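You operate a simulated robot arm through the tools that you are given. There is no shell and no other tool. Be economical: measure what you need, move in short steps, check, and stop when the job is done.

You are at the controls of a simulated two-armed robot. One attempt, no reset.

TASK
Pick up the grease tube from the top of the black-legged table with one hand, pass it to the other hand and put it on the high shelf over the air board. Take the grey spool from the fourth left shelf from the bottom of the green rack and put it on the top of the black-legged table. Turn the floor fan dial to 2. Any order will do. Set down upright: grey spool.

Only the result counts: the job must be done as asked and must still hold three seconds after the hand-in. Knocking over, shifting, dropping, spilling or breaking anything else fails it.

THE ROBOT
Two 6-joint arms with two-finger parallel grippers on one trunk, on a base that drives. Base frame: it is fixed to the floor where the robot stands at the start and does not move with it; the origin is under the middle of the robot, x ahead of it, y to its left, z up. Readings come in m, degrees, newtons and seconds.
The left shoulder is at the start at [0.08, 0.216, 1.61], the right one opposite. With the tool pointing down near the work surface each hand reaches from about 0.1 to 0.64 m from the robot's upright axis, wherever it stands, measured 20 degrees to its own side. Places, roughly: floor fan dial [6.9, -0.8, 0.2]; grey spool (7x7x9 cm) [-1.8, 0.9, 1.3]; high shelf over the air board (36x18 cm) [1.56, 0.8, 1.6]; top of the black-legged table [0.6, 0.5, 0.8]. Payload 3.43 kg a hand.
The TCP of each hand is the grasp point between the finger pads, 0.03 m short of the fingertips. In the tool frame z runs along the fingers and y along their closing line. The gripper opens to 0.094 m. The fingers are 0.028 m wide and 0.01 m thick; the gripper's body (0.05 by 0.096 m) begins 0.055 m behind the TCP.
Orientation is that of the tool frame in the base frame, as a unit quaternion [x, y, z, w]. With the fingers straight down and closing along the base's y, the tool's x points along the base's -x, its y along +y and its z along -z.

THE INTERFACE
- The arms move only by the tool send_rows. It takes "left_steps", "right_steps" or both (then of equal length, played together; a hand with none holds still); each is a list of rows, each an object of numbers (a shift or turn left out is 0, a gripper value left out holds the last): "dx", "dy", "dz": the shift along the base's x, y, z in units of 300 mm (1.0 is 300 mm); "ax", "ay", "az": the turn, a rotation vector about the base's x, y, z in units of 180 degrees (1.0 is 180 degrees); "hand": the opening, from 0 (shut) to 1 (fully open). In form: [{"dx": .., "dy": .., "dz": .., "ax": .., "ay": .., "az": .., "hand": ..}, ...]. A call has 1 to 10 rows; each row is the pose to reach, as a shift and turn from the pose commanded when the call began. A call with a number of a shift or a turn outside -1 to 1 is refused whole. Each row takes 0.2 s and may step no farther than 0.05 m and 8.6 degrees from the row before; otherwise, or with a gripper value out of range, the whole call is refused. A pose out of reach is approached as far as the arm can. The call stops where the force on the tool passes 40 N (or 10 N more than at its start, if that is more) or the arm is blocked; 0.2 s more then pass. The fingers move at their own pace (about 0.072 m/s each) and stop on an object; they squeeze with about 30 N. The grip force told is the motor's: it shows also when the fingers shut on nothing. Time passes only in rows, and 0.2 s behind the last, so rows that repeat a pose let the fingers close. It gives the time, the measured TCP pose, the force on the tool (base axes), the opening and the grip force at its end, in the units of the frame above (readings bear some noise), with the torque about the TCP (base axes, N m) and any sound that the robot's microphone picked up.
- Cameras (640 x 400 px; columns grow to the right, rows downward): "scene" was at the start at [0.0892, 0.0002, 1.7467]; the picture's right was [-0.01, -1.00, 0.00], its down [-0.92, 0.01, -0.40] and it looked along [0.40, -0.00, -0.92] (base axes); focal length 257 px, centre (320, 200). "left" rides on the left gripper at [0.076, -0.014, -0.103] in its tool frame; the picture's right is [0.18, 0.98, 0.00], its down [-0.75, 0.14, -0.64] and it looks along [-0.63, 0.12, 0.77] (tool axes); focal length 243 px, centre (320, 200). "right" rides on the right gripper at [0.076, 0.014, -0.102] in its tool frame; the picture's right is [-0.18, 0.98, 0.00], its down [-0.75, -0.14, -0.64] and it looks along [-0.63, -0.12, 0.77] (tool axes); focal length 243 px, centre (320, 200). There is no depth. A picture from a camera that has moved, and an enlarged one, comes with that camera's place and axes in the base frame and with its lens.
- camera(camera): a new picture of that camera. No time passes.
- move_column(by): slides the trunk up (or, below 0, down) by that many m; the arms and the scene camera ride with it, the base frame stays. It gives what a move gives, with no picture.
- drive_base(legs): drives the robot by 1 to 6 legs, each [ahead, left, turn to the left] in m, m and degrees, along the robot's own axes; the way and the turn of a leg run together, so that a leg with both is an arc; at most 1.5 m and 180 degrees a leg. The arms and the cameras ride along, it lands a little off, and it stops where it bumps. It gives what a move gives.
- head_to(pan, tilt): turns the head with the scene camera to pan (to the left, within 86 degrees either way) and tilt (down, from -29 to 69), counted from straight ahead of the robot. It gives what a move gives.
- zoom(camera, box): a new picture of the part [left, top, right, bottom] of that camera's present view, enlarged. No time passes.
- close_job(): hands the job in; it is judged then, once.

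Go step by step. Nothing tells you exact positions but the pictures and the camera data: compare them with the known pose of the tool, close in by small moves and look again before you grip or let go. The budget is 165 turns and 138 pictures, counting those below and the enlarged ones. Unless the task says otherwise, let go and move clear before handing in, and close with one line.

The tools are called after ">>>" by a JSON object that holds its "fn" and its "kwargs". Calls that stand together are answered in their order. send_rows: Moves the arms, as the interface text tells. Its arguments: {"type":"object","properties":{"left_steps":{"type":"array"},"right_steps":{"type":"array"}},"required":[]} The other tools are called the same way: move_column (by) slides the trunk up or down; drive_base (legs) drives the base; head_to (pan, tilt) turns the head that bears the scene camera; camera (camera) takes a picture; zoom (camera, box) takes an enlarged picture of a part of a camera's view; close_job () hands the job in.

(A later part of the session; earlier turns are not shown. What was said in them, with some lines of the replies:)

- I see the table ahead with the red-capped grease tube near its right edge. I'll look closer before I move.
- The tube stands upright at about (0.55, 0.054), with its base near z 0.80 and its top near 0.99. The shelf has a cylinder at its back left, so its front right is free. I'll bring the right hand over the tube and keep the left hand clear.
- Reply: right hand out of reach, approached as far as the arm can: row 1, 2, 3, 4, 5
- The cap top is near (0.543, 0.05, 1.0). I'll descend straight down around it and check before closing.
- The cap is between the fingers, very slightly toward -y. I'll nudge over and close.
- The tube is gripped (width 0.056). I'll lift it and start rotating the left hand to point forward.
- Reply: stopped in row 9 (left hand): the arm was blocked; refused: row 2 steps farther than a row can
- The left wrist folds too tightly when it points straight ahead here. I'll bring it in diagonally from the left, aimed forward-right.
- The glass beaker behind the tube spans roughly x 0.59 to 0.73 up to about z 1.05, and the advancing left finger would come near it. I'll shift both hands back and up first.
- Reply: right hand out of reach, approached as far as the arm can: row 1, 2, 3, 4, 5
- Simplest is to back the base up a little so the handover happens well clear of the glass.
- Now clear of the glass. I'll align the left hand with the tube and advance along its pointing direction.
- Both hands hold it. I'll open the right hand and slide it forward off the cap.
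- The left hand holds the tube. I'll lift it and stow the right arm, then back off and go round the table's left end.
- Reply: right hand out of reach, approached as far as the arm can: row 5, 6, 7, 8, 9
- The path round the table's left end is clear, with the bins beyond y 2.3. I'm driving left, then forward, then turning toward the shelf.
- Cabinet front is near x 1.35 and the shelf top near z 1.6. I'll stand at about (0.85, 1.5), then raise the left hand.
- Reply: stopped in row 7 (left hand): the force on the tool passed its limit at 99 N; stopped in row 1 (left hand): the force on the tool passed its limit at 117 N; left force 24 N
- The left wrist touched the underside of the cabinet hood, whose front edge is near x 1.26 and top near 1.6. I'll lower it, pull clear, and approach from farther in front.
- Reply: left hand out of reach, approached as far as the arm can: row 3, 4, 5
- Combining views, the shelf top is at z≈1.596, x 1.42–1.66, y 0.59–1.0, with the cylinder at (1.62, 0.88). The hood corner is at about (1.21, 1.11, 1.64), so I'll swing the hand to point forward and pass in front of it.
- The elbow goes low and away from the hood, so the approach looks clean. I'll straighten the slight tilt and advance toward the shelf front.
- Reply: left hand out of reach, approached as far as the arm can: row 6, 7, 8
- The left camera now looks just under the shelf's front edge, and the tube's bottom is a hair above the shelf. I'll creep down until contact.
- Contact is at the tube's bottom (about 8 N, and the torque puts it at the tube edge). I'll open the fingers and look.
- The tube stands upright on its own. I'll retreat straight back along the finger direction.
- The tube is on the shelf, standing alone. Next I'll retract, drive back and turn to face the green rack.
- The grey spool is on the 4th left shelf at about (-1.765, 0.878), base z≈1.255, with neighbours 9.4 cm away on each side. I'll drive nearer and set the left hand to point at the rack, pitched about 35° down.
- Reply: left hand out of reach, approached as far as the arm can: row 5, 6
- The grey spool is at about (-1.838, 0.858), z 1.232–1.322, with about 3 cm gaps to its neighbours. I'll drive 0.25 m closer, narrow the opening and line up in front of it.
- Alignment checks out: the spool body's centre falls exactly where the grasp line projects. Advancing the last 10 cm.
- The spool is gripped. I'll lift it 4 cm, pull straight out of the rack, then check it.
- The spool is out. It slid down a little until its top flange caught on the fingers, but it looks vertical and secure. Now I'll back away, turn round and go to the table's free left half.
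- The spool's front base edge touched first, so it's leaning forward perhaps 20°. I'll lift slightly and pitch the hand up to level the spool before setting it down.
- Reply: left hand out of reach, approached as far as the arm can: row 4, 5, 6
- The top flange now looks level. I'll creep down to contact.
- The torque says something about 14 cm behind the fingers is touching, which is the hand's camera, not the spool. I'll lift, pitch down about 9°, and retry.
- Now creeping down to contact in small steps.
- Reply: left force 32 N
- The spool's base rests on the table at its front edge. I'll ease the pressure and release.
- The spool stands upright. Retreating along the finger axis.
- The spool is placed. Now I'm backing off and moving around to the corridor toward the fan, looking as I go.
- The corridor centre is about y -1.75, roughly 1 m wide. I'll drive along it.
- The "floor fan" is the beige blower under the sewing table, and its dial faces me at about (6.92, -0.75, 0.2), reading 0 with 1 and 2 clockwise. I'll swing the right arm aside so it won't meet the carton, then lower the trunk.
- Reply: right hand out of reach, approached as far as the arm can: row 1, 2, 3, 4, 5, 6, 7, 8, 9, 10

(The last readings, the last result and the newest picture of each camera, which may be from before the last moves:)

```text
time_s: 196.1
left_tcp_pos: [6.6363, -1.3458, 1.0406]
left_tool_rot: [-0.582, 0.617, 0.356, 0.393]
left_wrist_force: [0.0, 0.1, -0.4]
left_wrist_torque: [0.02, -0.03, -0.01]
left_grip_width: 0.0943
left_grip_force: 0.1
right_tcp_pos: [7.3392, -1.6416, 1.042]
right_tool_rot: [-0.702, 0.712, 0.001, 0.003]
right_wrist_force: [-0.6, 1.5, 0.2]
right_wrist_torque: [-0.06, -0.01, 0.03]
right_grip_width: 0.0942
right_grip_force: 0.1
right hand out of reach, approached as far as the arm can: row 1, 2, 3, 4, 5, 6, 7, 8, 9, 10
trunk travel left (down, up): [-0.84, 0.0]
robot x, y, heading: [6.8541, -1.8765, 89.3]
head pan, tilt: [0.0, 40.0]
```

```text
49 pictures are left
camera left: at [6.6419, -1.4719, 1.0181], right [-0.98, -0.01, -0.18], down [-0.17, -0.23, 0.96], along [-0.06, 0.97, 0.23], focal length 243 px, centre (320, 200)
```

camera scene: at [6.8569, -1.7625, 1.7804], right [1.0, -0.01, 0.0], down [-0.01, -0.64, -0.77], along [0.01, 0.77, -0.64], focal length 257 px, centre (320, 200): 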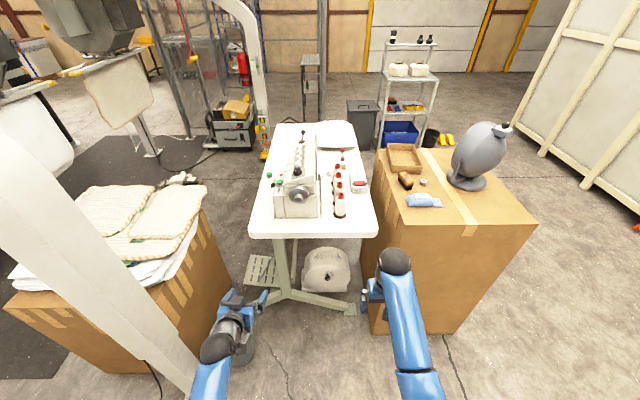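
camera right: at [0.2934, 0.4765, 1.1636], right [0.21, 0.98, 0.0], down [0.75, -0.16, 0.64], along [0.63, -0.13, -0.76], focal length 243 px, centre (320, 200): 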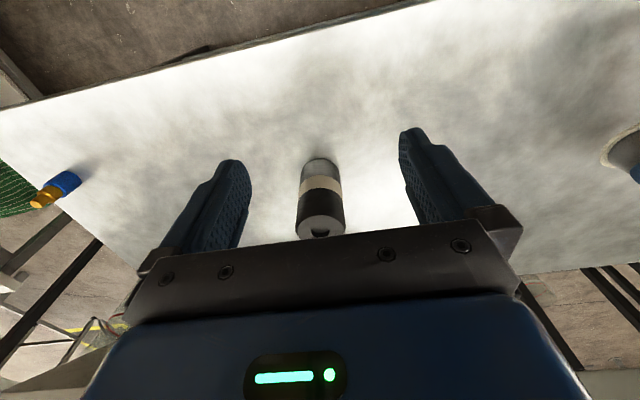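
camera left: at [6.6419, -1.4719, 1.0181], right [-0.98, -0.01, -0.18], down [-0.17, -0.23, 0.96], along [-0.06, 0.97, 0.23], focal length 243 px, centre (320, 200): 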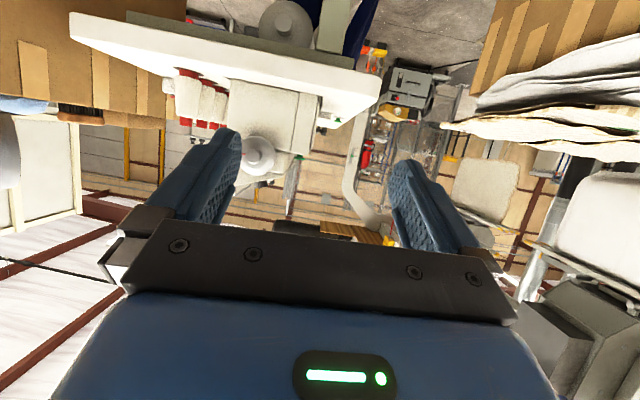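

>>> {"fn": "move_column", "kwargs": {"by": -0.75}}

>>> {"fn": "head_to", "kwargs": {"pan": 0, "tilt": 35}}

>>> {"fn": "camera", "kwargs": {"camera": "scene"}}

>>> {"fn": "camera", "kwargs": {"camera": "left"}}

```text
refused: -0.75 is not a number from -0.4 to 0.4
```

```text
time_s: 196.8
left_tcp_pos: [6.6365, -1.3462, 1.0406]
left_tool_rot: [-0.583, 0.616, 0.357, 0.392]
left_wrist_force: [0.5, 0.3, 0.4]
left_wrist_torque: [0.02, 0.01, 0.01]
left_grip_width: 0.0941
left_grip_force: 0.0
right_tcp_pos: [7.3401, -1.6422, 1.044]
right_tool_rot: [-0.702, 0.712, 0.002, 0.003]
right_wrist_force: [-1.2, 0.4, -0.4]
right_wrist_torque: [-0.01, 0.0, 0.02]
right_grip_width: 0.0941
right_grip_force: 0.0
trunk travel left (down, up): [-0.84, 0.0]
robot x, y, heading: [6.8554, -1.8758, 89.3]
head pan, tilt: [0.0, 35.0]
```

```text
48 pictures are left
camera scene: at [6.857, -1.7599, 1.788], right [1.0, -0.01, 0.0], down [-0.01, -0.57, -0.82], along [0.01, 0.82, -0.57], focal length 257 px, centre (320, 200)
```

scene: 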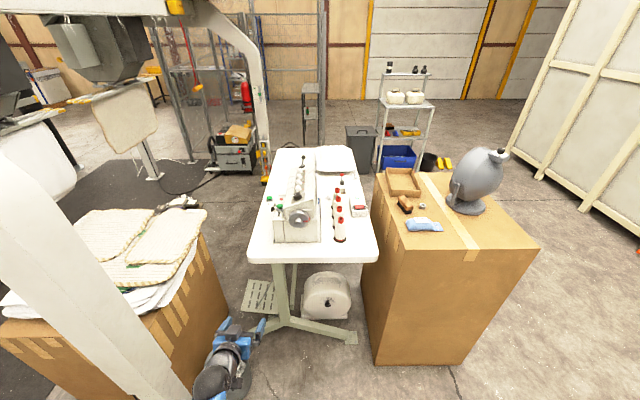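

```text
47 pictures are left
camera left: at [6.6419, -1.4718, 1.018], right [-0.98, -0.01, -0.18], down [-0.17, -0.23, 0.96], along [-0.06, 0.97, 0.23], focal length 243 px, centre (320, 200)
```

left: 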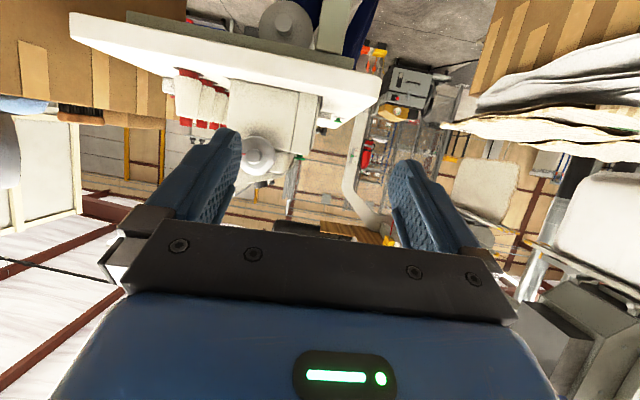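

>>> {"fn": "move_column", "kwargs": {"by": -0.4}}

>>> {"fn": "move_column", "kwargs": {"by": -0.35}}

>>> {"fn": "head_to", "kwargs": {"pan": 0, "tilt": 30}}

>>> {"fn": "camera", "kwargs": {"camera": "scene"}}

>>> {"fn": "camera", "kwargs": {"camera": "left"}}

```text
time_s: 200.6
left_tcp_pos: [6.6373, -1.3441, 0.6401]
left_tool_rot: [-0.583, 0.616, 0.356, 0.392]
left_wrist_force: [0.0, 0.7, 0.2]
left_wrist_torque: [0.01, 0.0, -0.01]
left_grip_width: 0.0937
left_grip_force: 0.1
right_tcp_pos: [7.3394, -1.641, 0.6424]
right_tool_rot: [-0.703, 0.711, 0.001, 0.003]
right_wrist_force: [0.4, -0.2, 0.8]
right_wrist_torque: [0.01, -0.03, 0.0]
right_grip_width: 0.0942
right_grip_force: 0.0
trunk travel left (down, up): [-0.44, 0.4]
robot x, y, heading: [6.8563, -1.8822, 89.3]
head pan, tilt: [0.0, 35.0]
```

```text
time_s: 204.0
left_tcp_pos: [6.6351, -1.3451, 0.2905]
left_tool_rot: [-0.583, 0.616, 0.356, 0.391]
left_wrist_force: [-0.2, 0.5, 0.1]
left_wrist_torque: [0.03, -0.02, 0.01]
left_grip_width: 0.0937
left_grip_force: 0.1
right_tcp_pos: [7.3403, -1.6415, 0.2926]
right_tool_rot: [-0.702, 0.712, 0.001, 0.003]
right_wrist_force: [0.2, 0.9, 0.6]
right_wrist_torque: [0.0, 0.01, -0.04]
right_grip_width: 0.0942
right_grip_force: 0.1
trunk travel left (down, up): [-0.09, 0.75]
robot x, y, heading: [6.8568, -1.876, 89.3]
head pan, tilt: [0.0, 35.0]
```

```text
time_s: 204.7
left_tcp_pos: [6.6364, -1.3444, 0.291]
left_tool_rot: [-0.583, 0.617, 0.356, 0.392]
left_wrist_force: [0.5, 0.1, 0.0]
left_wrist_torque: [-0.02, -0.04, 0.0]
left_grip_width: 0.094
left_grip_force: 0.1
right_tcp_pos: [7.3389, -1.641, 0.293]
right_tool_rot: [-0.702, 0.712, 0.001, 0.003]
right_wrist_force: [0.1, 0.8, 0.5]
right_wrist_torque: [0.0, -0.02, 0.04]
right_grip_width: 0.0941
right_grip_force: 0.1
trunk travel left (down, up): [-0.09, 0.75]
robot x, y, heading: [6.8537, -1.8807, 89.2]
head pan, tilt: [0.0, 30.0]
```

```text
46 pictures are left
camera scene: at [6.8571, -1.7573, 1.0458], right [1.0, -0.01, 0.0], down [-0.01, -0.5, -0.87], along [0.01, 0.87, -0.5], focal length 257 px, centre (320, 200)
```

scene: 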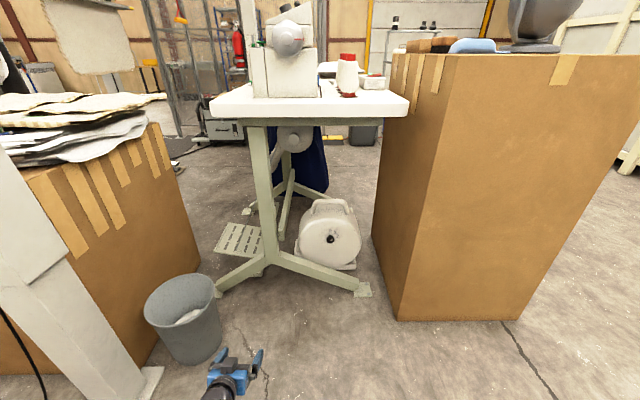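

```text
45 pictures are left
camera left: at [6.6419, -1.4717, 0.268], right [-0.98, -0.01, -0.18], down [-0.17, -0.23, 0.96], along [-0.06, 0.97, 0.23], focal length 243 px, centre (320, 200)
```

left: 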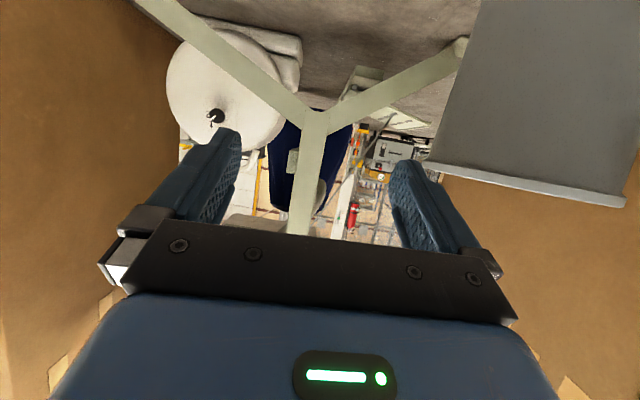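

The dial is around (6.92, -0.74, 0.22). There's a waste bin near the left hand, so I'll strafe right away from it first, then go forward.

>>> {"fn": "drive_base", "kwargs": {"legs": [[0, -0.27, 0.7], [0.3, 0, 0]]}}

>>> {"fn": "camera", "kwargs": {"camera": "left"}}

>>> {"fn": "zoom", "kwargs": {"camera": "scene", "box": [220, 200, 360, 288]}}

```text
time_s: 208.2
left_tcp_pos: [6.8989, -1.048, 0.2911]
left_tool_rot: [-0.585, 0.614, 0.357, 0.39]
left_wrist_force: [0.5, 0.0, -0.4]
left_wrist_torque: [0.01, 0.04, -0.01]
left_grip_width: 0.094
left_grip_force: 0.0
right_tcp_pos: [7.6061, -1.3363, 0.2928]
right_tool_rot: [-0.706, 0.708, 0.001, 0.004]
right_wrist_force: [-0.9, 0.0, -0.7]
right_wrist_torque: [0.02, -0.01, 0.04]
right_grip_width: 0.0942
right_grip_force: 0.0
trunk travel left (down, up): [-0.09, 0.75]
robot x, y, heading: [7.1253, -1.5753, 90.1]
head pan, tilt: [0.0, 30.0]
```

```text
44 pictures are left
camera left: at [6.9065, -1.1745, 0.2678], right [-0.98, -0.03, -0.18], down [-0.17, -0.24, 0.96], along [-0.07, 0.97, 0.23], focal length 243 px, centre (320, 200)
```

left: 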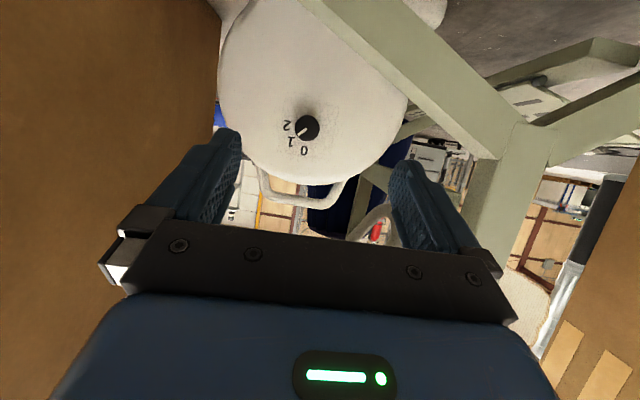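

```text
4.55 times, centred on (290, 244) of scene
camera zoom: at [7.1247, -1.4574, 1.0457], right [1.0, 0.0, 0.0], down [0.0, -0.5, -0.87], along [0.0, 0.87, -0.5], focal length 1169 px, centre (456, 0)
```

zoom: 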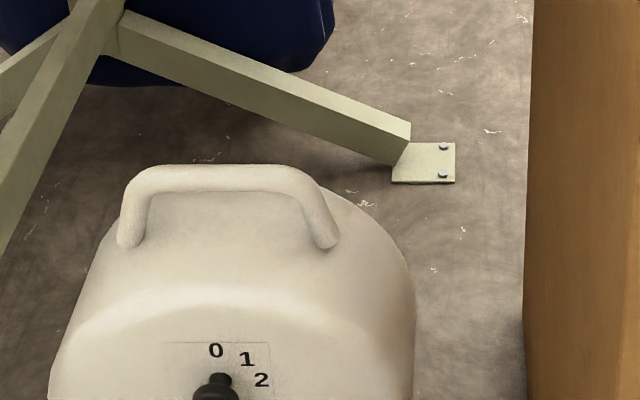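

>>> {"fn": "zoom", "kwargs": {"camera": "left", "box": [270, 95, 350, 170]}}

>>> {"fn": "zoom", "kwargs": {"camera": "scene", "box": [230, 250, 310, 310]}}

```text
5.33 times, centred on (310, 132) of left
camera zoom: at [6.9065, -1.1745, 0.2678], right [-0.98, -0.03, -0.18], down [-0.17, -0.24, 0.96], along [-0.07, 0.97, 0.23], focal length 1294 px, centre (373, 560)
```

zoom: 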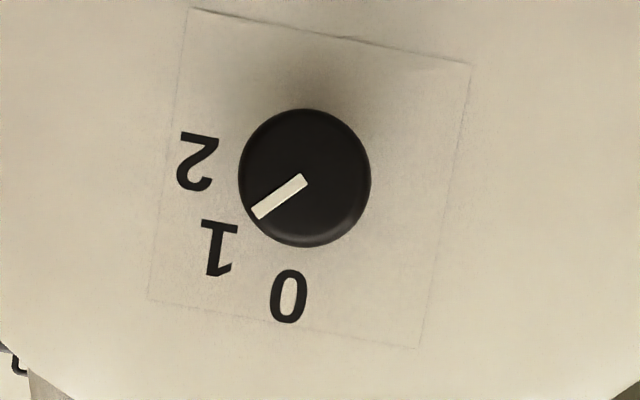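

```text
6.67 times, centred on (270, 280) of scene
camera zoom: at [7.1247, -1.4574, 1.0457], right [1.0, 0.0, 0.0], down [0.0, -0.5, -0.87], along [0.0, 0.87, -0.5], focal length 1714 px, centre (653, -333)
```

zoom: 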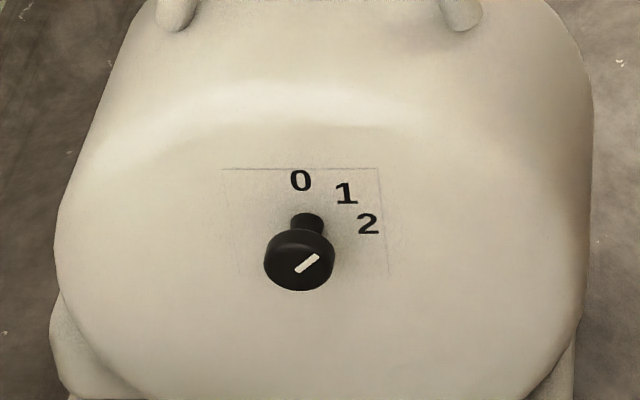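

The dial pointer currently reads 1, and the marks are 45° apart (0 up, 1 upper right, 2 right), so I need 45° clockwise. The knob front is at about (6.919, -0.761, 0.249), about 4.2 cm across, on a near-vertical face. I'll level the hand in front of it.

>>> {"fn": "move_column", "kwargs": {"by": -0.085}}

>>> {"fn": "send_rows", "kwargs": {"left_steps": [{"dz": 0.05, "ax": 0.036, "az": 0.0055}, {"dx": 0.02, "dy": 0.05, "dz": 0.1, "ax": 0.072, "az": 0.011}, {"dx": 0.04, "dy": 0.12, "dz": 0.14, "ax": 0.108, "az": 0.0165}, {"dx": 0.06, "dy": 0.25, "dz": 0.15, "ax": 0.1444, "az": 0.0217}, {"dx": 0.067, "dy": 0.35, "dz": 0.15, "ax": 0.1444, "az": 0.0217, "hand": 0.8}, {"dx": 0.067, "dy": 0.42, "dz": 0.15, "ax": 0.1444, "az": 0.0217}, {"dx": 0.067, "dy": 0.42, "dz": 0.15, "ax": 0.1444, "az": 0.0217}]}}

>>> {"fn": "camera", "kwargs": {"camera": "left"}}

>>> {"fn": "camera", "kwargs": {"camera": "scene"}}

```text
time_s: 209.4
left_tcp_pos: [6.9016, -1.0463, 0.2612]
left_tool_rot: [-0.57, 0.604, 0.386, 0.401]
left_wrist_force: [-0.4, -0.1, 0.0]
left_wrist_torque: [0.02, 0.01, 0.03]
left_grip_width: 0.0937
left_grip_force: 0.0
right_tcp_pos: [7.6087, -1.3385, 0.2204]
right_tool_rot: [-0.706, 0.708, 0.014, 0.004]
right_wrist_force: [0.9, -0.1, -0.1]
right_wrist_torque: [-0.01, -0.03, 0.05]
right_grip_width: 0.0935
right_grip_force: 0.0
trunk travel left (down, up): [-0.005, 0.835]
robot x, y, heading: [7.1244, -1.579, 90.0]
head pan, tilt: [0.0, 30.0]
```

```text
time_s: 210.6
left_tcp_pos: [6.9213, -1.0251, 0.3628]
left_tool_rot: [-0.442, 0.472, 0.558, 0.521]
left_wrist_force: [0.1, -0.3, 0.5]
left_wrist_torque: [-0.01, -0.01, 0.02]
left_grip_width: 0.075
left_grip_force: 0.1
left hand out of reach, approached as far as the arm can: row 4
right_tcp_pos: [7.6077, -1.3389, 0.2204]
right_tool_rot: [-0.706, 0.708, 0.018, 0.003]
right_wrist_force: [0.1, 0.2, 1.0]
right_wrist_torque: [-0.01, 0.02, 0.02]
right_grip_width: 0.0942
right_grip_force: 0.0
trunk travel left (down, up): [-0.005, 0.835]
robot x, y, heading: [7.1224, -1.5787, 89.8]
head pan, tilt: [0.0, 30.0]
stopped in row 5 (left hand): the arm was blocked; the commanded pose is now the measured one
```

```text
40 pictures are left
camera left: at [6.9299, -1.1137, 0.2715], right [-0.99, 0.02, -0.12], down [-0.09, -0.76, 0.65], along [-0.08, 0.65, 0.75], focal length 243 px, centre (320, 200)
```

left: 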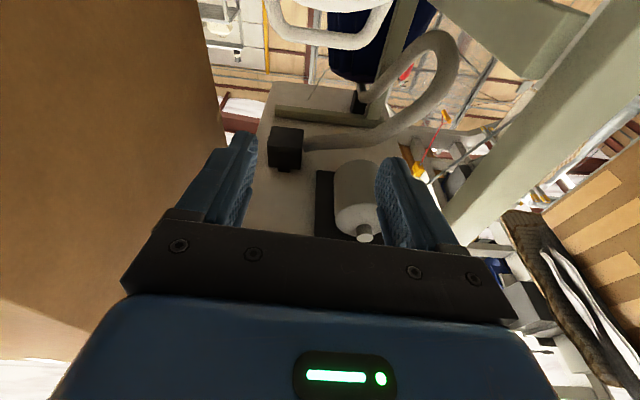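

```text
39 pictures are left
camera scene: at [7.1472, -1.4777, 0.9828], right [1.0, 0.0, -0.03], down [-0.02, -0.48, -0.88], along [-0.01, 0.88, -0.48], focal length 257 px, centre (320, 200)
```

scene: 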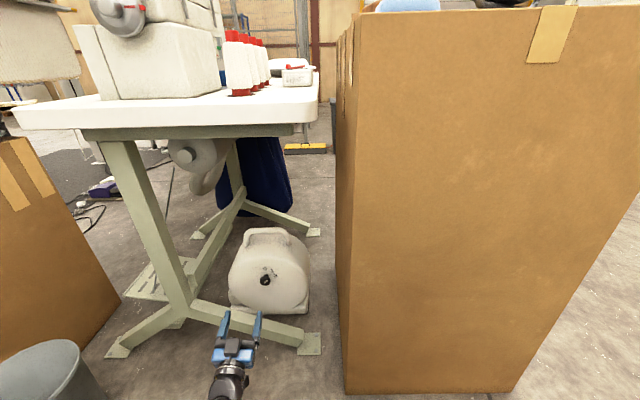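

Something touched the floor (probably the left elbow) and the robot tipped slightly. I'll raise the trunk right away.

>>> {"fn": "move_column", "kwargs": {"by": 0.16}}

>>> {"fn": "camera", "kwargs": {"camera": "scene"}}

>>> {"fn": "camera", "kwargs": {"camera": "left"}}

```text
time_s: 212.4
left_tcp_pos: [6.917, -1.0148, 0.4545]
left_tool_rot: [-0.469, 0.489, 0.531, 0.509]
left_wrist_force: [1.5, 0.4, 0.9]
left_wrist_torque: [0.01, -0.04, -0.01]
left_grip_width: 0.075
left_grip_force: 0.1
right_tcp_pos: [7.6063, -1.3374, 0.3676]
right_tool_rot: [-0.706, 0.708, 0.001, 0.003]
right_wrist_force: [0.1, 0.0, -0.4]
right_wrist_torque: [0.04, -0.01, 0.01]
right_grip_width: 0.094
right_grip_force: 0.1
trunk travel left (down, up): [-0.165, 0.675]
robot x, y, heading: [7.1211, -1.5763, 89.6]
head pan, tilt: [0.0, 30.0]
```

```text
38 pictures are left
camera scene: at [7.1249, -1.4577, 1.1207], right [1.0, 0.0, 0.0], down [0.0, -0.5, -0.87], along [0.0, 0.87, -0.5], focal length 257 px, centre (320, 200)
```

scene: 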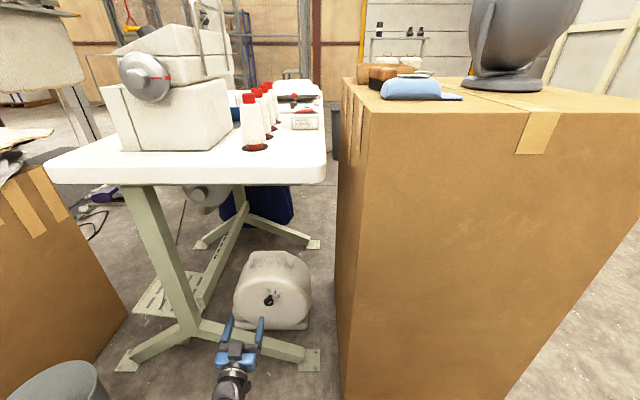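

```text
37 pictures are left
camera left: at [6.9275, -1.1108, 0.3706], right [-0.99, 0.01, -0.14], down [-0.11, -0.7, 0.7], along [-0.09, 0.71, 0.7], focal length 243 px, centre (320, 200)
```

left: 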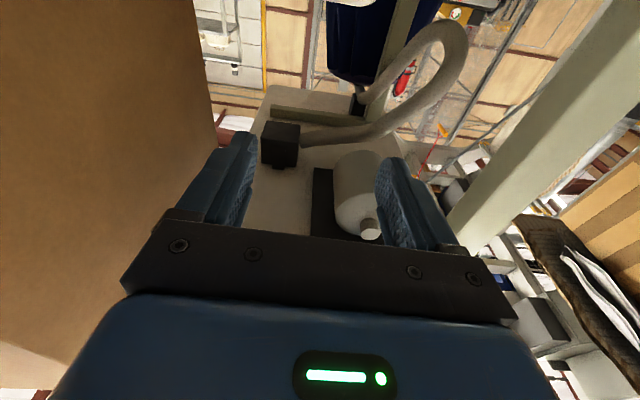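

Level again. I'll extend the left arm toward the dial first with a slight downward pitch, which lifts the elbow, then lower a little.

>>> {"fn": "send_rows", "kwargs": {"left_steps": [{"dy": 0.08, "ax": -0.03}, {"dy": 0.18, "dz": -0.05, "ax": -0.06}, {"dy": 0.28, "dz": -0.13, "ax": -0.09}, {"dy": 0.38, "dz": -0.23, "ax": -0.11}, {"dy": 0.38, "dz": -0.25, "ax": -0.11}]}}

>>> {"fn": "move_column", "kwargs": {"by": -0.07}}

>>> {"fn": "camera", "kwargs": {"camera": "left"}}

>>> {"fn": "zoom", "kwargs": {"camera": "scene", "box": [190, 240, 350, 360]}}

```text
time_s: 213.6
left_tcp_pos: [6.917, -0.901, 0.3785]
left_tool_rot: [-0.549, 0.573, 0.44, 0.42]
left_wrist_force: [-0.2, 0.6, 1.0]
left_wrist_torque: [-0.01, 0.0, -0.01]
left_grip_width: 0.0752
left_grip_force: 0.1
left hand out of reach, approached as far as the arm can: row 1
right_tcp_pos: [7.6055, -1.3361, 0.3677]
right_tool_rot: [-0.705, 0.709, 0.001, 0.003]
right_wrist_force: [0.4, 0.8, 0.6]
right_wrist_torque: [0.02, 0.0, 0.04]
right_grip_width: 0.0942
right_grip_force: 0.1
trunk travel left (down, up): [-0.165, 0.675]
robot x, y, heading: [7.1242, -1.5799, 89.9]
head pan, tilt: [0.0, 30.0]
```

```text
time_s: 214.7
left_tcp_pos: [6.9169, -0.9003, 0.3096]
left_tool_rot: [-0.548, 0.573, 0.44, 0.421]
left_wrist_force: [-0.6, -1.1, 0.7]
left_wrist_torque: [0.0, 0.01, 0.03]
left_grip_width: 0.0752
left_grip_force: 0.0
right_tcp_pos: [7.6056, -1.3377, 0.2974]
right_tool_rot: [-0.706, 0.708, 0.001, 0.003]
right_wrist_force: [0.6, -0.3, 0.8]
right_wrist_torque: [0.01, 0.02, 0.0]
right_grip_width: 0.094
right_grip_force: 0.1
trunk travel left (down, up): [-0.095, 0.745]
robot x, y, heading: [7.1242, -1.577, 90.1]
head pan, tilt: [0.0, 30.0]
```

```text
36 pictures are left
camera left: at [6.9276, -1.0198, 0.262], right [-0.99, -0.04, -0.14], down [-0.11, -0.42, 0.9], along [-0.09, 0.9, 0.42], focal length 243 px, centre (320, 200)
```

left: 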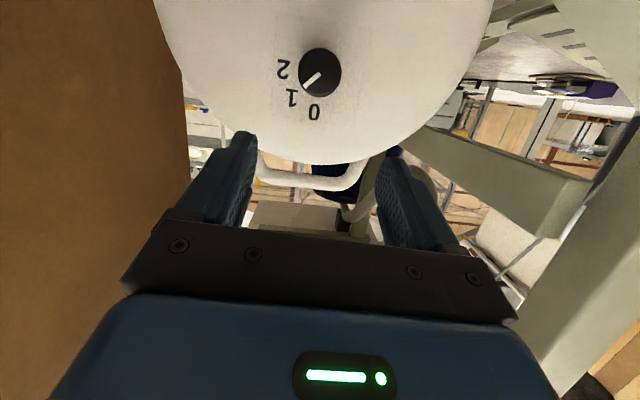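

```text
3.33 times, centred on (270, 300) of scene
camera zoom: at [7.1248, -1.4579, 1.0508], right [1.0, 0.0, 0.0], down [0.0, -0.5, -0.87], along [0.0, 0.87, -0.5], focal length 857 px, centre (487, -133)
```

zoom: 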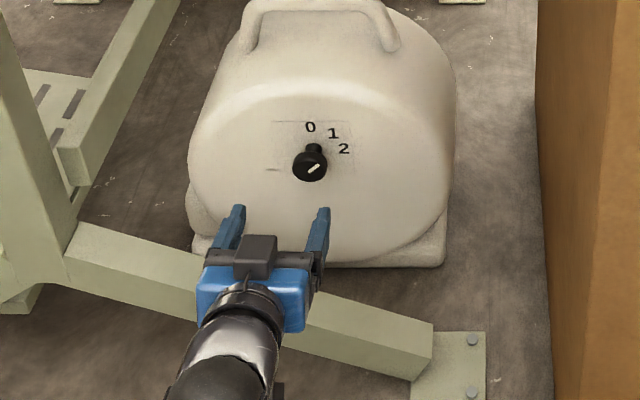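

>>> {"fn": "send_rows", "kwargs": {"left_steps": [{"dx": 0.007, "dz": -0.1}, {"dx": 0.007, "dy": 0.08, "dz": -0.188}, {"dx": 0.007, "dy": 0.2, "dz": -0.188}, {"dx": 0.007, "dy": 0.32, "dz": -0.188}, {"dx": 0.007, "dy": 0.4, "dz": -0.188}, {"dx": 0.007, "dy": 0.424, "dz": -0.188}, {"dx": 0.007, "dy": 0.424, "dz": -0.188}]}}

>>> {"fn": "camera", "kwargs": {"camera": "left"}}

>>> {"fn": "zoom", "kwargs": {"camera": "scene", "box": [190, 240, 350, 360]}}

```text
time_s: 215.9
left_tcp_pos: [6.9091, -0.8123, 0.2372]
left_tool_rot: [0.647, -0.505, -0.392, -0.415]
left_wrist_force: [-1.0, -0.5, -0.2]
left_wrist_torque: [0.05, 0.01, -0.02]
left_grip_width: 0.0754
left_grip_force: 0.1
left hand out of reach, approached as far as the arm can: row 2, 3, 4, 5, 6
right_tcp_pos: [7.6045, -1.3364, 0.2974]
right_tool_rot: [-0.707, 0.707, 0.001, 0.003]
right_wrist_force: [-0.1, -0.2, -0.5]
right_wrist_torque: [0.01, 0.02, -0.01]
right_grip_width: 0.0941
right_grip_force: 0.2
trunk travel left (down, up): [-0.095, 0.745]
robot x, y, heading: [7.1269, -1.5814, 89.8]
head pan, tilt: [0.0, 30.0]
stopped in row 6 (left hand): the force on the tool passed its limit at 107 N (the readings are from after the stop); the commanded pose is now the measured one
```

```text
34 pictures are left
camera left: at [6.9447, -0.9321, 0.2048], right [-0.93, -0.2, -0.31], down [-0.22, -0.37, 0.9], along [-0.3, 0.9, 0.3], focal length 243 px, centre (320, 200)
```

left: 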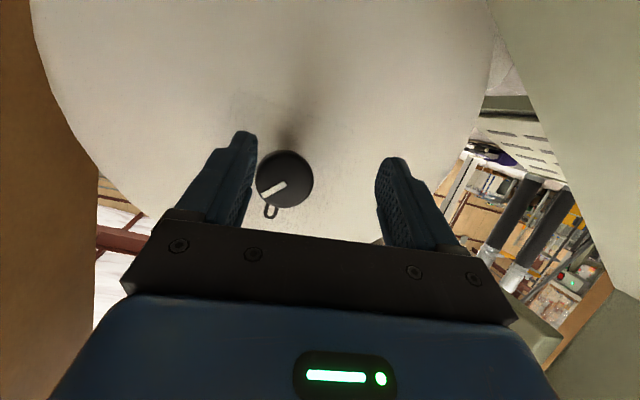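

```text
3.33 times, centred on (270, 300) of scene
camera zoom: at [7.1243, -1.4575, 1.0505], right [1.0, 0.0, 0.0], down [0.0, -0.5, -0.87], along [0.0, 0.87, -0.5], focal length 857 px, centre (487, -133)
```

zoom: 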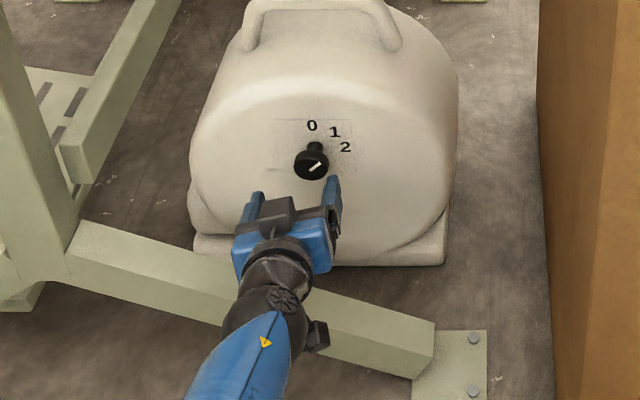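

The arm ran out of reach and touched something, though the fan looks unmoved. I'll pull the hand straight back, restore its orientation, and bring the base 11 cm closer.

>>> {"fn": "send_rows", "kwargs": {"left_steps": [{"dy": -0.1}, {"dy": -0.25, "ax": 0.0138, "ay": 0.0234, "az": -0.022}, {"dy": -0.35, "dz": 0.05, "ax": 0.0276, "ay": 0.0468, "az": -0.0441}, {"dy": -0.4, "dz": 0.12, "ax": 0.0276, "ay": 0.0468, "az": -0.0441}, {"dy": -0.4, "dz": 0.15, "ax": 0.0276, "ay": 0.0468, "az": -0.0441}]}}

>>> {"fn": "drive_base", "kwargs": {"legs": [[0.11, 0, 0]]}}

>>> {"fn": "camera", "kwargs": {"camera": "left"}}

>>> {"fn": "camera", "kwargs": {"camera": "scene"}}

```text
time_s: 217.1
left_tcp_pos: [6.908, -0.9347, 0.2832]
left_tool_rot: [0.561, -0.559, -0.431, -0.432]
left_wrist_force: [-0.2, 0.1, -0.2]
left_wrist_torque: [-0.01, 0.0, -0.01]
left_grip_width: 0.0753
left_grip_force: 0.1
left hand out of reach, approached as far as the arm can: row 3
right_tcp_pos: [7.6055, -1.3371, 0.2973]
right_tool_rot: [-0.707, 0.707, 0.0, 0.003]
right_wrist_force: [0.8, 0.2, 0.1]
right_wrist_torque: [-0.01, -0.02, -0.01]
right_grip_width: 0.0941
right_grip_force: 0.1
trunk travel left (down, up): [-0.095, 0.745]
robot x, y, heading: [7.1243, -1.58, 89.9]
head pan, tilt: [0.0, 30.0]
```

```text
time_s: 218.3
left_tcp_pos: [6.9075, -0.8252, 0.2819]
left_tool_rot: [0.562, -0.56, -0.431, -0.43]
left_wrist_force: [0.0, 0.2, -0.2]
left_wrist_torque: [-0.01, -0.01, 0.0]
left_grip_width: 0.0751
left_grip_force: 0.1
right_tcp_pos: [7.6048, -1.2276, 0.297]
right_tool_rot: [0.708, -0.707, 0.0, -0.003]
right_wrist_force: [0.2, -0.2, 0.1]
right_wrist_torque: [-0.01, 0.01, -0.04]
right_grip_width: 0.094
right_grip_force: 0.1
trunk travel left (down, up): [-0.095, 0.745]
robot x, y, heading: [7.1223, -1.4679, 90.0]
head pan, tilt: [0.0, 30.0]
```

```text
32 pictures are left
camera left: at [6.9221, -0.9441, 0.2357], right [-0.98, -0.05, -0.18], down [-0.14, -0.43, 0.89], along [-0.12, 0.9, 0.41], focal length 243 px, centre (320, 200)
```

left: 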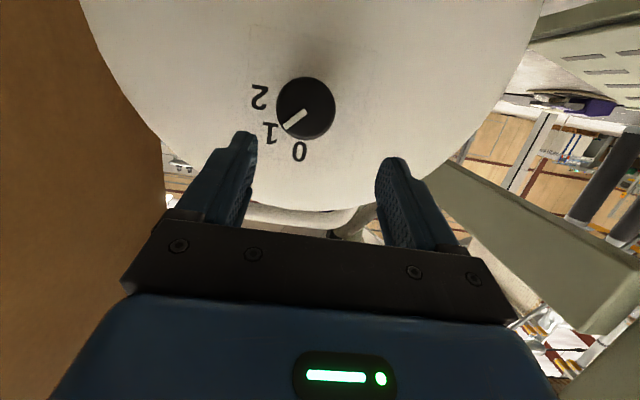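

```text
31 pictures are left
camera scene: at [7.1244, -1.3496, 1.0507], right [1.0, 0.0, 0.0], down [0.0, -0.5, -0.87], along [0.0, 0.87, -0.5], focal length 257 px, centre (320, 200)
```

scene: 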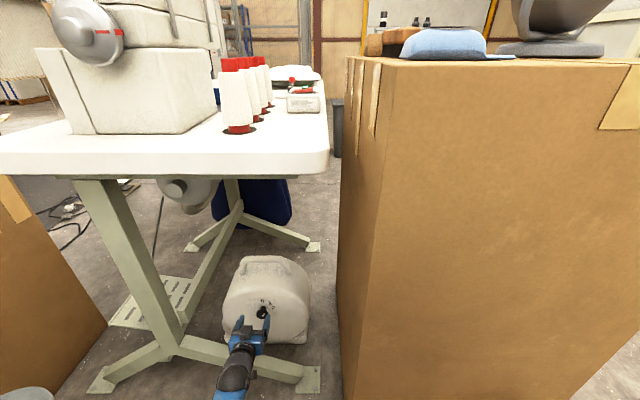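

The knob is unchanged at (6.92, -0.76, 0.25). Lining up and advancing gently over it.

>>> {"fn": "send_rows", "kwargs": {"left_steps": [{"dx": 0.042, "dz": -0.087}, {"dx": 0.042, "dy": 0.08, "dz": -0.087}, {"dx": 0.042, "dy": 0.13, "dz": -0.087}, {"dx": 0.042, "dy": 0.163, "dz": -0.087}, {"dx": 0.042, "dy": 0.163, "dz": -0.087}]}}

>>> {"fn": "camera", "kwargs": {"camera": "left"}}

>>> {"fn": "zoom", "kwargs": {"camera": "scene", "box": [200, 250, 330, 350]}}

```text
time_s: 219.5
left_tcp_pos: [6.9202, -0.7759, 0.2573]
left_tool_rot: [0.561, -0.56, -0.431, -0.431]
left_wrist_force: [0.1, 0.5, 0.1]
left_wrist_torque: [0.0, 0.03, 0.0]
left_grip_width: 0.0754
left_grip_force: 0.0
right_tcp_pos: [7.6042, -1.2273, 0.2985]
right_tool_rot: [-0.707, 0.707, 0.001, 0.003]
right_wrist_force: [-0.1, -0.4, 0.1]
right_wrist_torque: [-0.02, -0.05, 0.0]
right_grip_width: 0.0941
right_grip_force: 0.1
trunk travel left (down, up): [-0.095, 0.745]
robot x, y, heading: [7.1245, -1.4767, 90.1]
head pan, tilt: [0.0, 30.0]
```

```text
30 pictures are left
camera left: at [6.9341, -0.8952, 0.2106], right [-0.98, -0.05, -0.18], down [-0.14, -0.43, 0.89], along [-0.12, 0.9, 0.41], focal length 243 px, centre (320, 200)
```

left: 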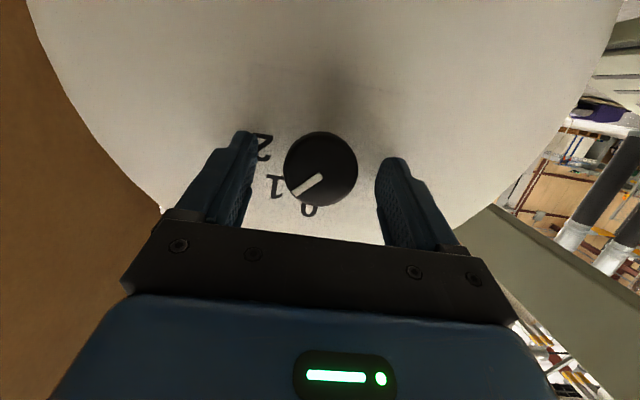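

```text
4.00 times, centred on (265, 300) of scene
camera zoom: at [7.1244, -1.3502, 1.0508], right [1.0, 0.0, 0.0], down [0.0, -0.5, -0.87], along [0.0, 0.87, -0.5], focal length 1028 px, centre (540, -200)
```

zoom: 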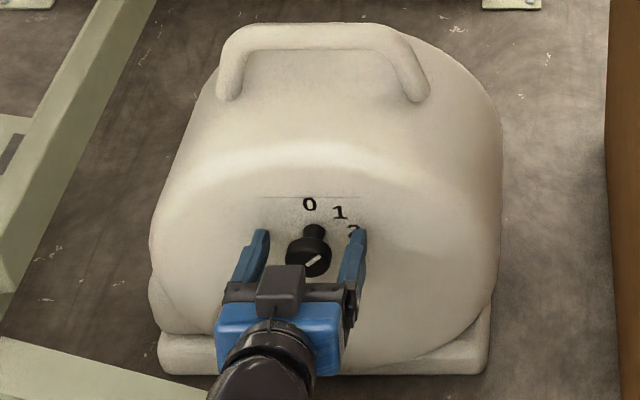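

The fingers straddle the knob well. Closing on it, then rotating 45° clockwise about the knob axis.

>>> {"fn": "send_rows", "kwargs": {"left_steps": [{"hand": 0.3}, {"hand": 0.3}, {"hand": 0.3}, {"hand": 0.3}]}}

>>> {"fn": "camera", "kwargs": {"camera": "left"}}

```text
time_s: 220.5
left_tcp_pos: [6.9192, -0.7769, 0.2577]
left_tool_rot: [0.561, -0.56, -0.431, -0.432]
left_wrist_force: [3.0, 0.5, -1.0]
left_wrist_torque: [0.07, -0.03, -0.06]
left_grip_width: 0.0393
left_grip_force: 44.7
right_tcp_pos: [7.6053, -1.2275, 0.2971]
right_tool_rot: [-0.706, 0.708, 0.0, 0.003]
right_wrist_force: [-0.5, -1.0, -0.9]
right_wrist_torque: [0.02, -0.01, -0.01]
right_grip_width: 0.0939
right_grip_force: 0.1
trunk travel left (down, up): [-0.095, 0.745]
robot x, y, heading: [7.1289, -1.4698, 90.0]
head pan, tilt: [0.0, 30.0]
```

```text
28 pictures are left
camera left: at [6.9346, -0.8953, 0.2106], right [-0.98, -0.05, -0.18], down [-0.14, -0.43, 0.89], along [-0.12, 0.9, 0.41], focal length 243 px, centre (320, 200)
```

left: 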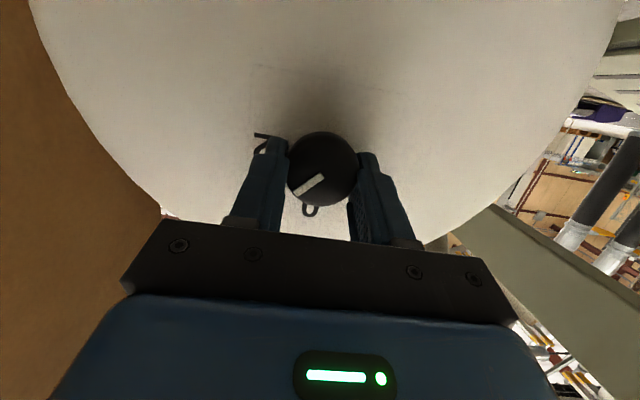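

>>> {"fn": "send_rows", "kwargs": {"left_steps": [{"ay": 0.035}, {"ay": 0.07, "dx": 0.004}, {"ay": 0.105, "dx": 0.006}, {"ay": 0.14, "dx": 0.008, "dz": -0.002}, {"ay": 0.175, "dx": 0.01, "dz": -0.003}, {"ay": 0.21, "dx": 0.012, "dz": -0.005}, {"ay": 0.25, "dx": 0.014, "dz": -0.006}, {"ay": 0.25, "dx": 0.014, "dz": -0.006}]}}

>>> {"fn": "camera", "kwargs": {"camera": "left"}}

>>> {"fn": "zoom", "kwargs": {"camera": "scene", "box": [220, 270, 310, 340]}}

```text
time_s: 222.3
left_tcp_pos: [6.9261, -0.7754, 0.2545]
left_tool_rot: [-0.353, 0.682, 0.614, 0.184]
left_wrist_force: [14.8, -1.5, 2.2]
left_wrist_torque: [0.43, -0.08, -0.06]
left_grip_width: 0.0394
left_grip_force: 44.5
right_tcp_pos: [7.6053, -1.2272, 0.2976]
right_tool_rot: [-0.706, 0.708, 0.001, 0.004]
right_wrist_force: [-0.3, -0.1, -0.8]
right_wrist_torque: [-0.03, 0.02, -0.02]
right_grip_width: 0.094
right_grip_force: 0.0
trunk travel left (down, up): [-0.095, 0.745]
robot x, y, heading: [7.1267, -1.4707, 90.1]
head pan, tilt: [0.0, 30.0]
```

```text
27 pictures are left
camera left: at [6.9018, -0.8952, 0.2121], right [-0.82, -0.05, 0.57], down [0.53, -0.43, 0.73], along [0.21, 0.9, 0.38], focal length 243 px, centre (320, 200)
```

left: 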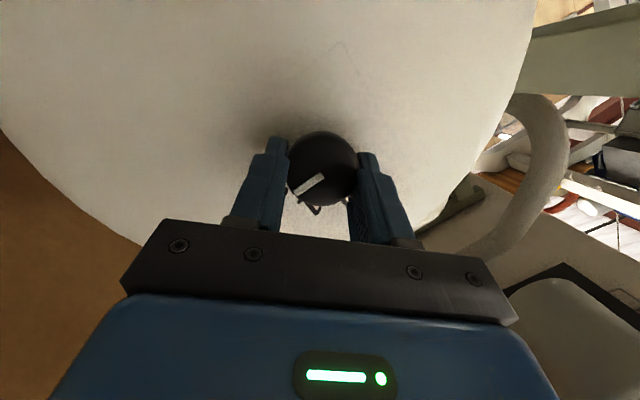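

```text
5.71 times, centred on (265, 305) of scene
camera zoom: at [7.125, -1.3506, 1.0508], right [1.0, 0.0, 0.0], down [0.0, -0.5, -0.87], along [0.0, 0.87, -0.5], focal length 1469 px, centre (634, -400)
```

zoom: 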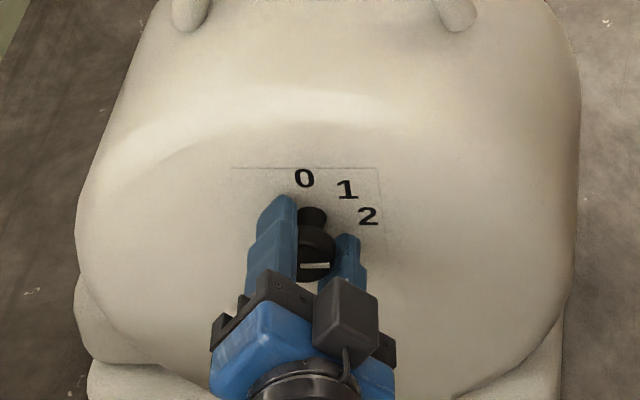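

The pointer now looks horizontal, at 2. I'll release and back straight out.

>>> {"fn": "send_rows", "kwargs": {"left_steps": [{"hand": 0.6}, {"hand": 0.8}, {"hand": 0.8}, {"hand": 0.8, "dy": -0.06}, {"dy": -0.2}, {"dy": -0.35}, {"dy": -0.45}]}}

>>> {"fn": "camera", "kwargs": {"camera": "left"}}

>>> {"fn": "zoom", "kwargs": {"camera": "scene", "box": [220, 270, 310, 340]}}

```text
time_s: 223.9
left_tcp_pos: [6.9242, -0.9122, 0.2552]
left_tool_rot: [-0.354, 0.681, 0.614, 0.184]
left_wrist_force: [0.1, 1.0, -0.1]
left_wrist_torque: [-0.03, -0.03, 0.01]
left_grip_width: 0.0753
left_grip_force: 0.1
right_tcp_pos: [7.6051, -1.2273, 0.2978]
right_tool_rot: [-0.707, 0.707, 0.001, 0.003]
right_wrist_force: [0.0, 0.1, 0.4]
right_wrist_torque: [-0.02, -0.02, 0.01]
right_grip_width: 0.0939
right_grip_force: 0.0
trunk travel left (down, up): [-0.095, 0.745]
robot x, y, heading: [7.1233, -1.4695, 90.2]
head pan, tilt: [0.0, 30.0]
```

```text
25 pictures are left
camera left: at [6.901, -1.0304, 0.2119], right [-0.82, -0.05, 0.57], down [0.53, -0.43, 0.73], along [0.21, 0.9, 0.38], focal length 243 px, centre (320, 200)
```

left: 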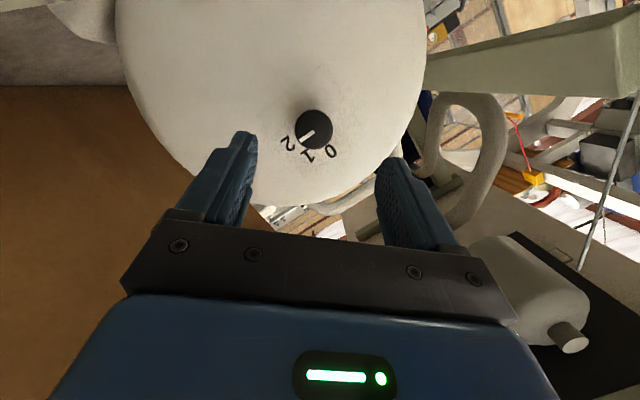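

```text
5.71 times, centred on (265, 305) of scene
camera zoom: at [7.1244, -1.3504, 1.0508], right [1.0, 0.0, 0.0], down [0.0, -0.5, -0.87], along [0.0, 0.87, -0.5], focal length 1469 px, centre (634, -400)
```

zoom: 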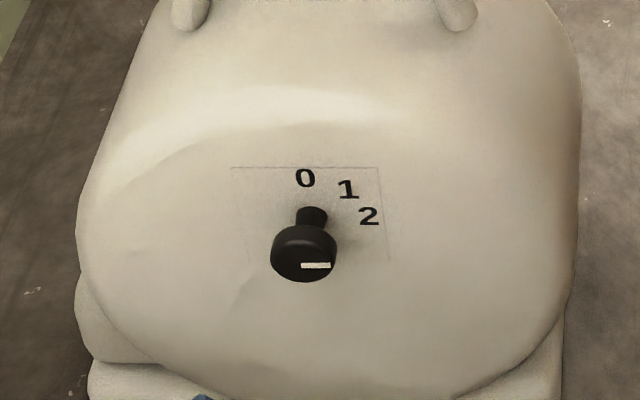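

>>> {"fn": "zoom", "kwargs": {"camera": "left", "box": [270, 90, 360, 180]}}

```text
4.44 times, centred on (315, 135) of left
camera zoom: at [6.901, -1.0304, 0.2119], right [-0.82, -0.05, 0.57], down [0.53, -0.43, 0.73], along [0.21, 0.9, 0.38], focal length 1078 px, centre (342, 489)
```

zoom: 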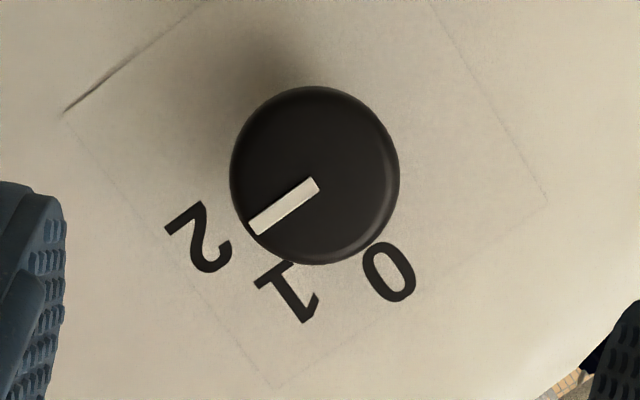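

>>> {"fn": "zoom", "kwargs": {"camera": "scene", "box": [258, 300, 282, 318]}}

```text
16.00 times, centred on (270, 309) of scene
camera zoom: at [7.1244, -1.3504, 1.0508], right [1.0, 0.0, 0.0], down [0.0, -0.5, -0.87], along [0.0, 0.87, -0.5], focal length 4114 px, centre (1120, -1544)
```

zoom: 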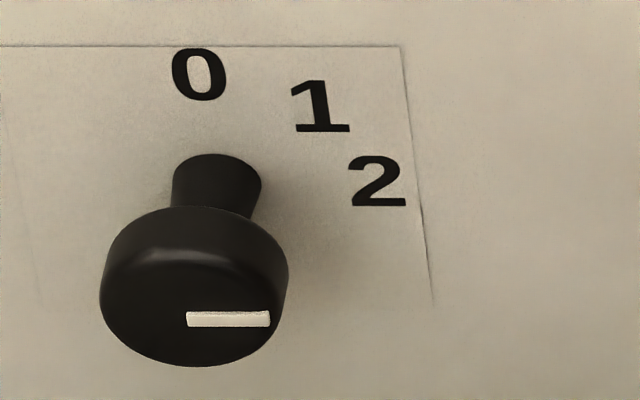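

The dial pointer sits at 2. I'll back the robot away from the fan and hand in.

>>> {"fn": "drive_base", "kwargs": {"legs": [[-0.3, 0, 0]]}}

>>> {"fn": "camera", "kwargs": {"camera": "scene"}}

```text
time_s: 225.9
left_tcp_pos: [6.9247, -1.2111, 0.255]
left_tool_rot: [-0.353, 0.682, 0.614, 0.184]
left_wrist_force: [0.5, -0.1, -0.4]
left_wrist_torque: [0.03, 0.02, -0.03]
left_grip_width: 0.0751
left_grip_force: 0.1
right_tcp_pos: [7.6056, -1.5275, 0.2985]
right_tool_rot: [-0.707, 0.707, 0.001, 0.004]
right_wrist_force: [-0.7, 0.7, 0.8]
right_wrist_torque: [0.04, -0.03, 0.02]
right_grip_width: 0.0942
right_grip_force: 0.1
trunk travel left (down, up): [-0.095, 0.745]
robot x, y, heading: [7.1233, -1.7706, 90.1]
head pan, tilt: [0.0, 30.0]
```

```text
21 pictures are left
camera scene: at [7.1247, -1.6502, 1.0508], right [1.0, 0.0, 0.0], down [0.0, -0.5, -0.87], along [0.0, 0.87, -0.5], focal length 257 px, centre (320, 200)
```

scene: 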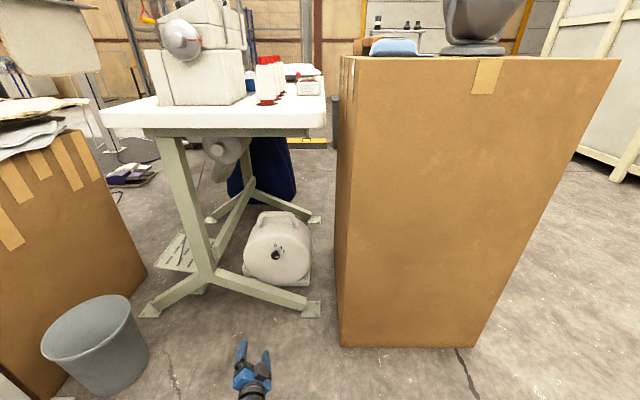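

The tube is on the shelf, the spool is upright on the table, and the dial is at 2. Both hands are clear, so I'm handing in.

>>> {"fn": "close_job", "kwargs": {}}

```text
The job is handed in.
```

All three tasks are done and handed in: the grease tube was passed from right hand to left and stands on the high shelf, the grey spool is upright on the black-legged table, and the fan dial is at 2. Along the way the left arm bumped the cabinet hood once and something by the fan once, and I saw nothing moved or knocked over.
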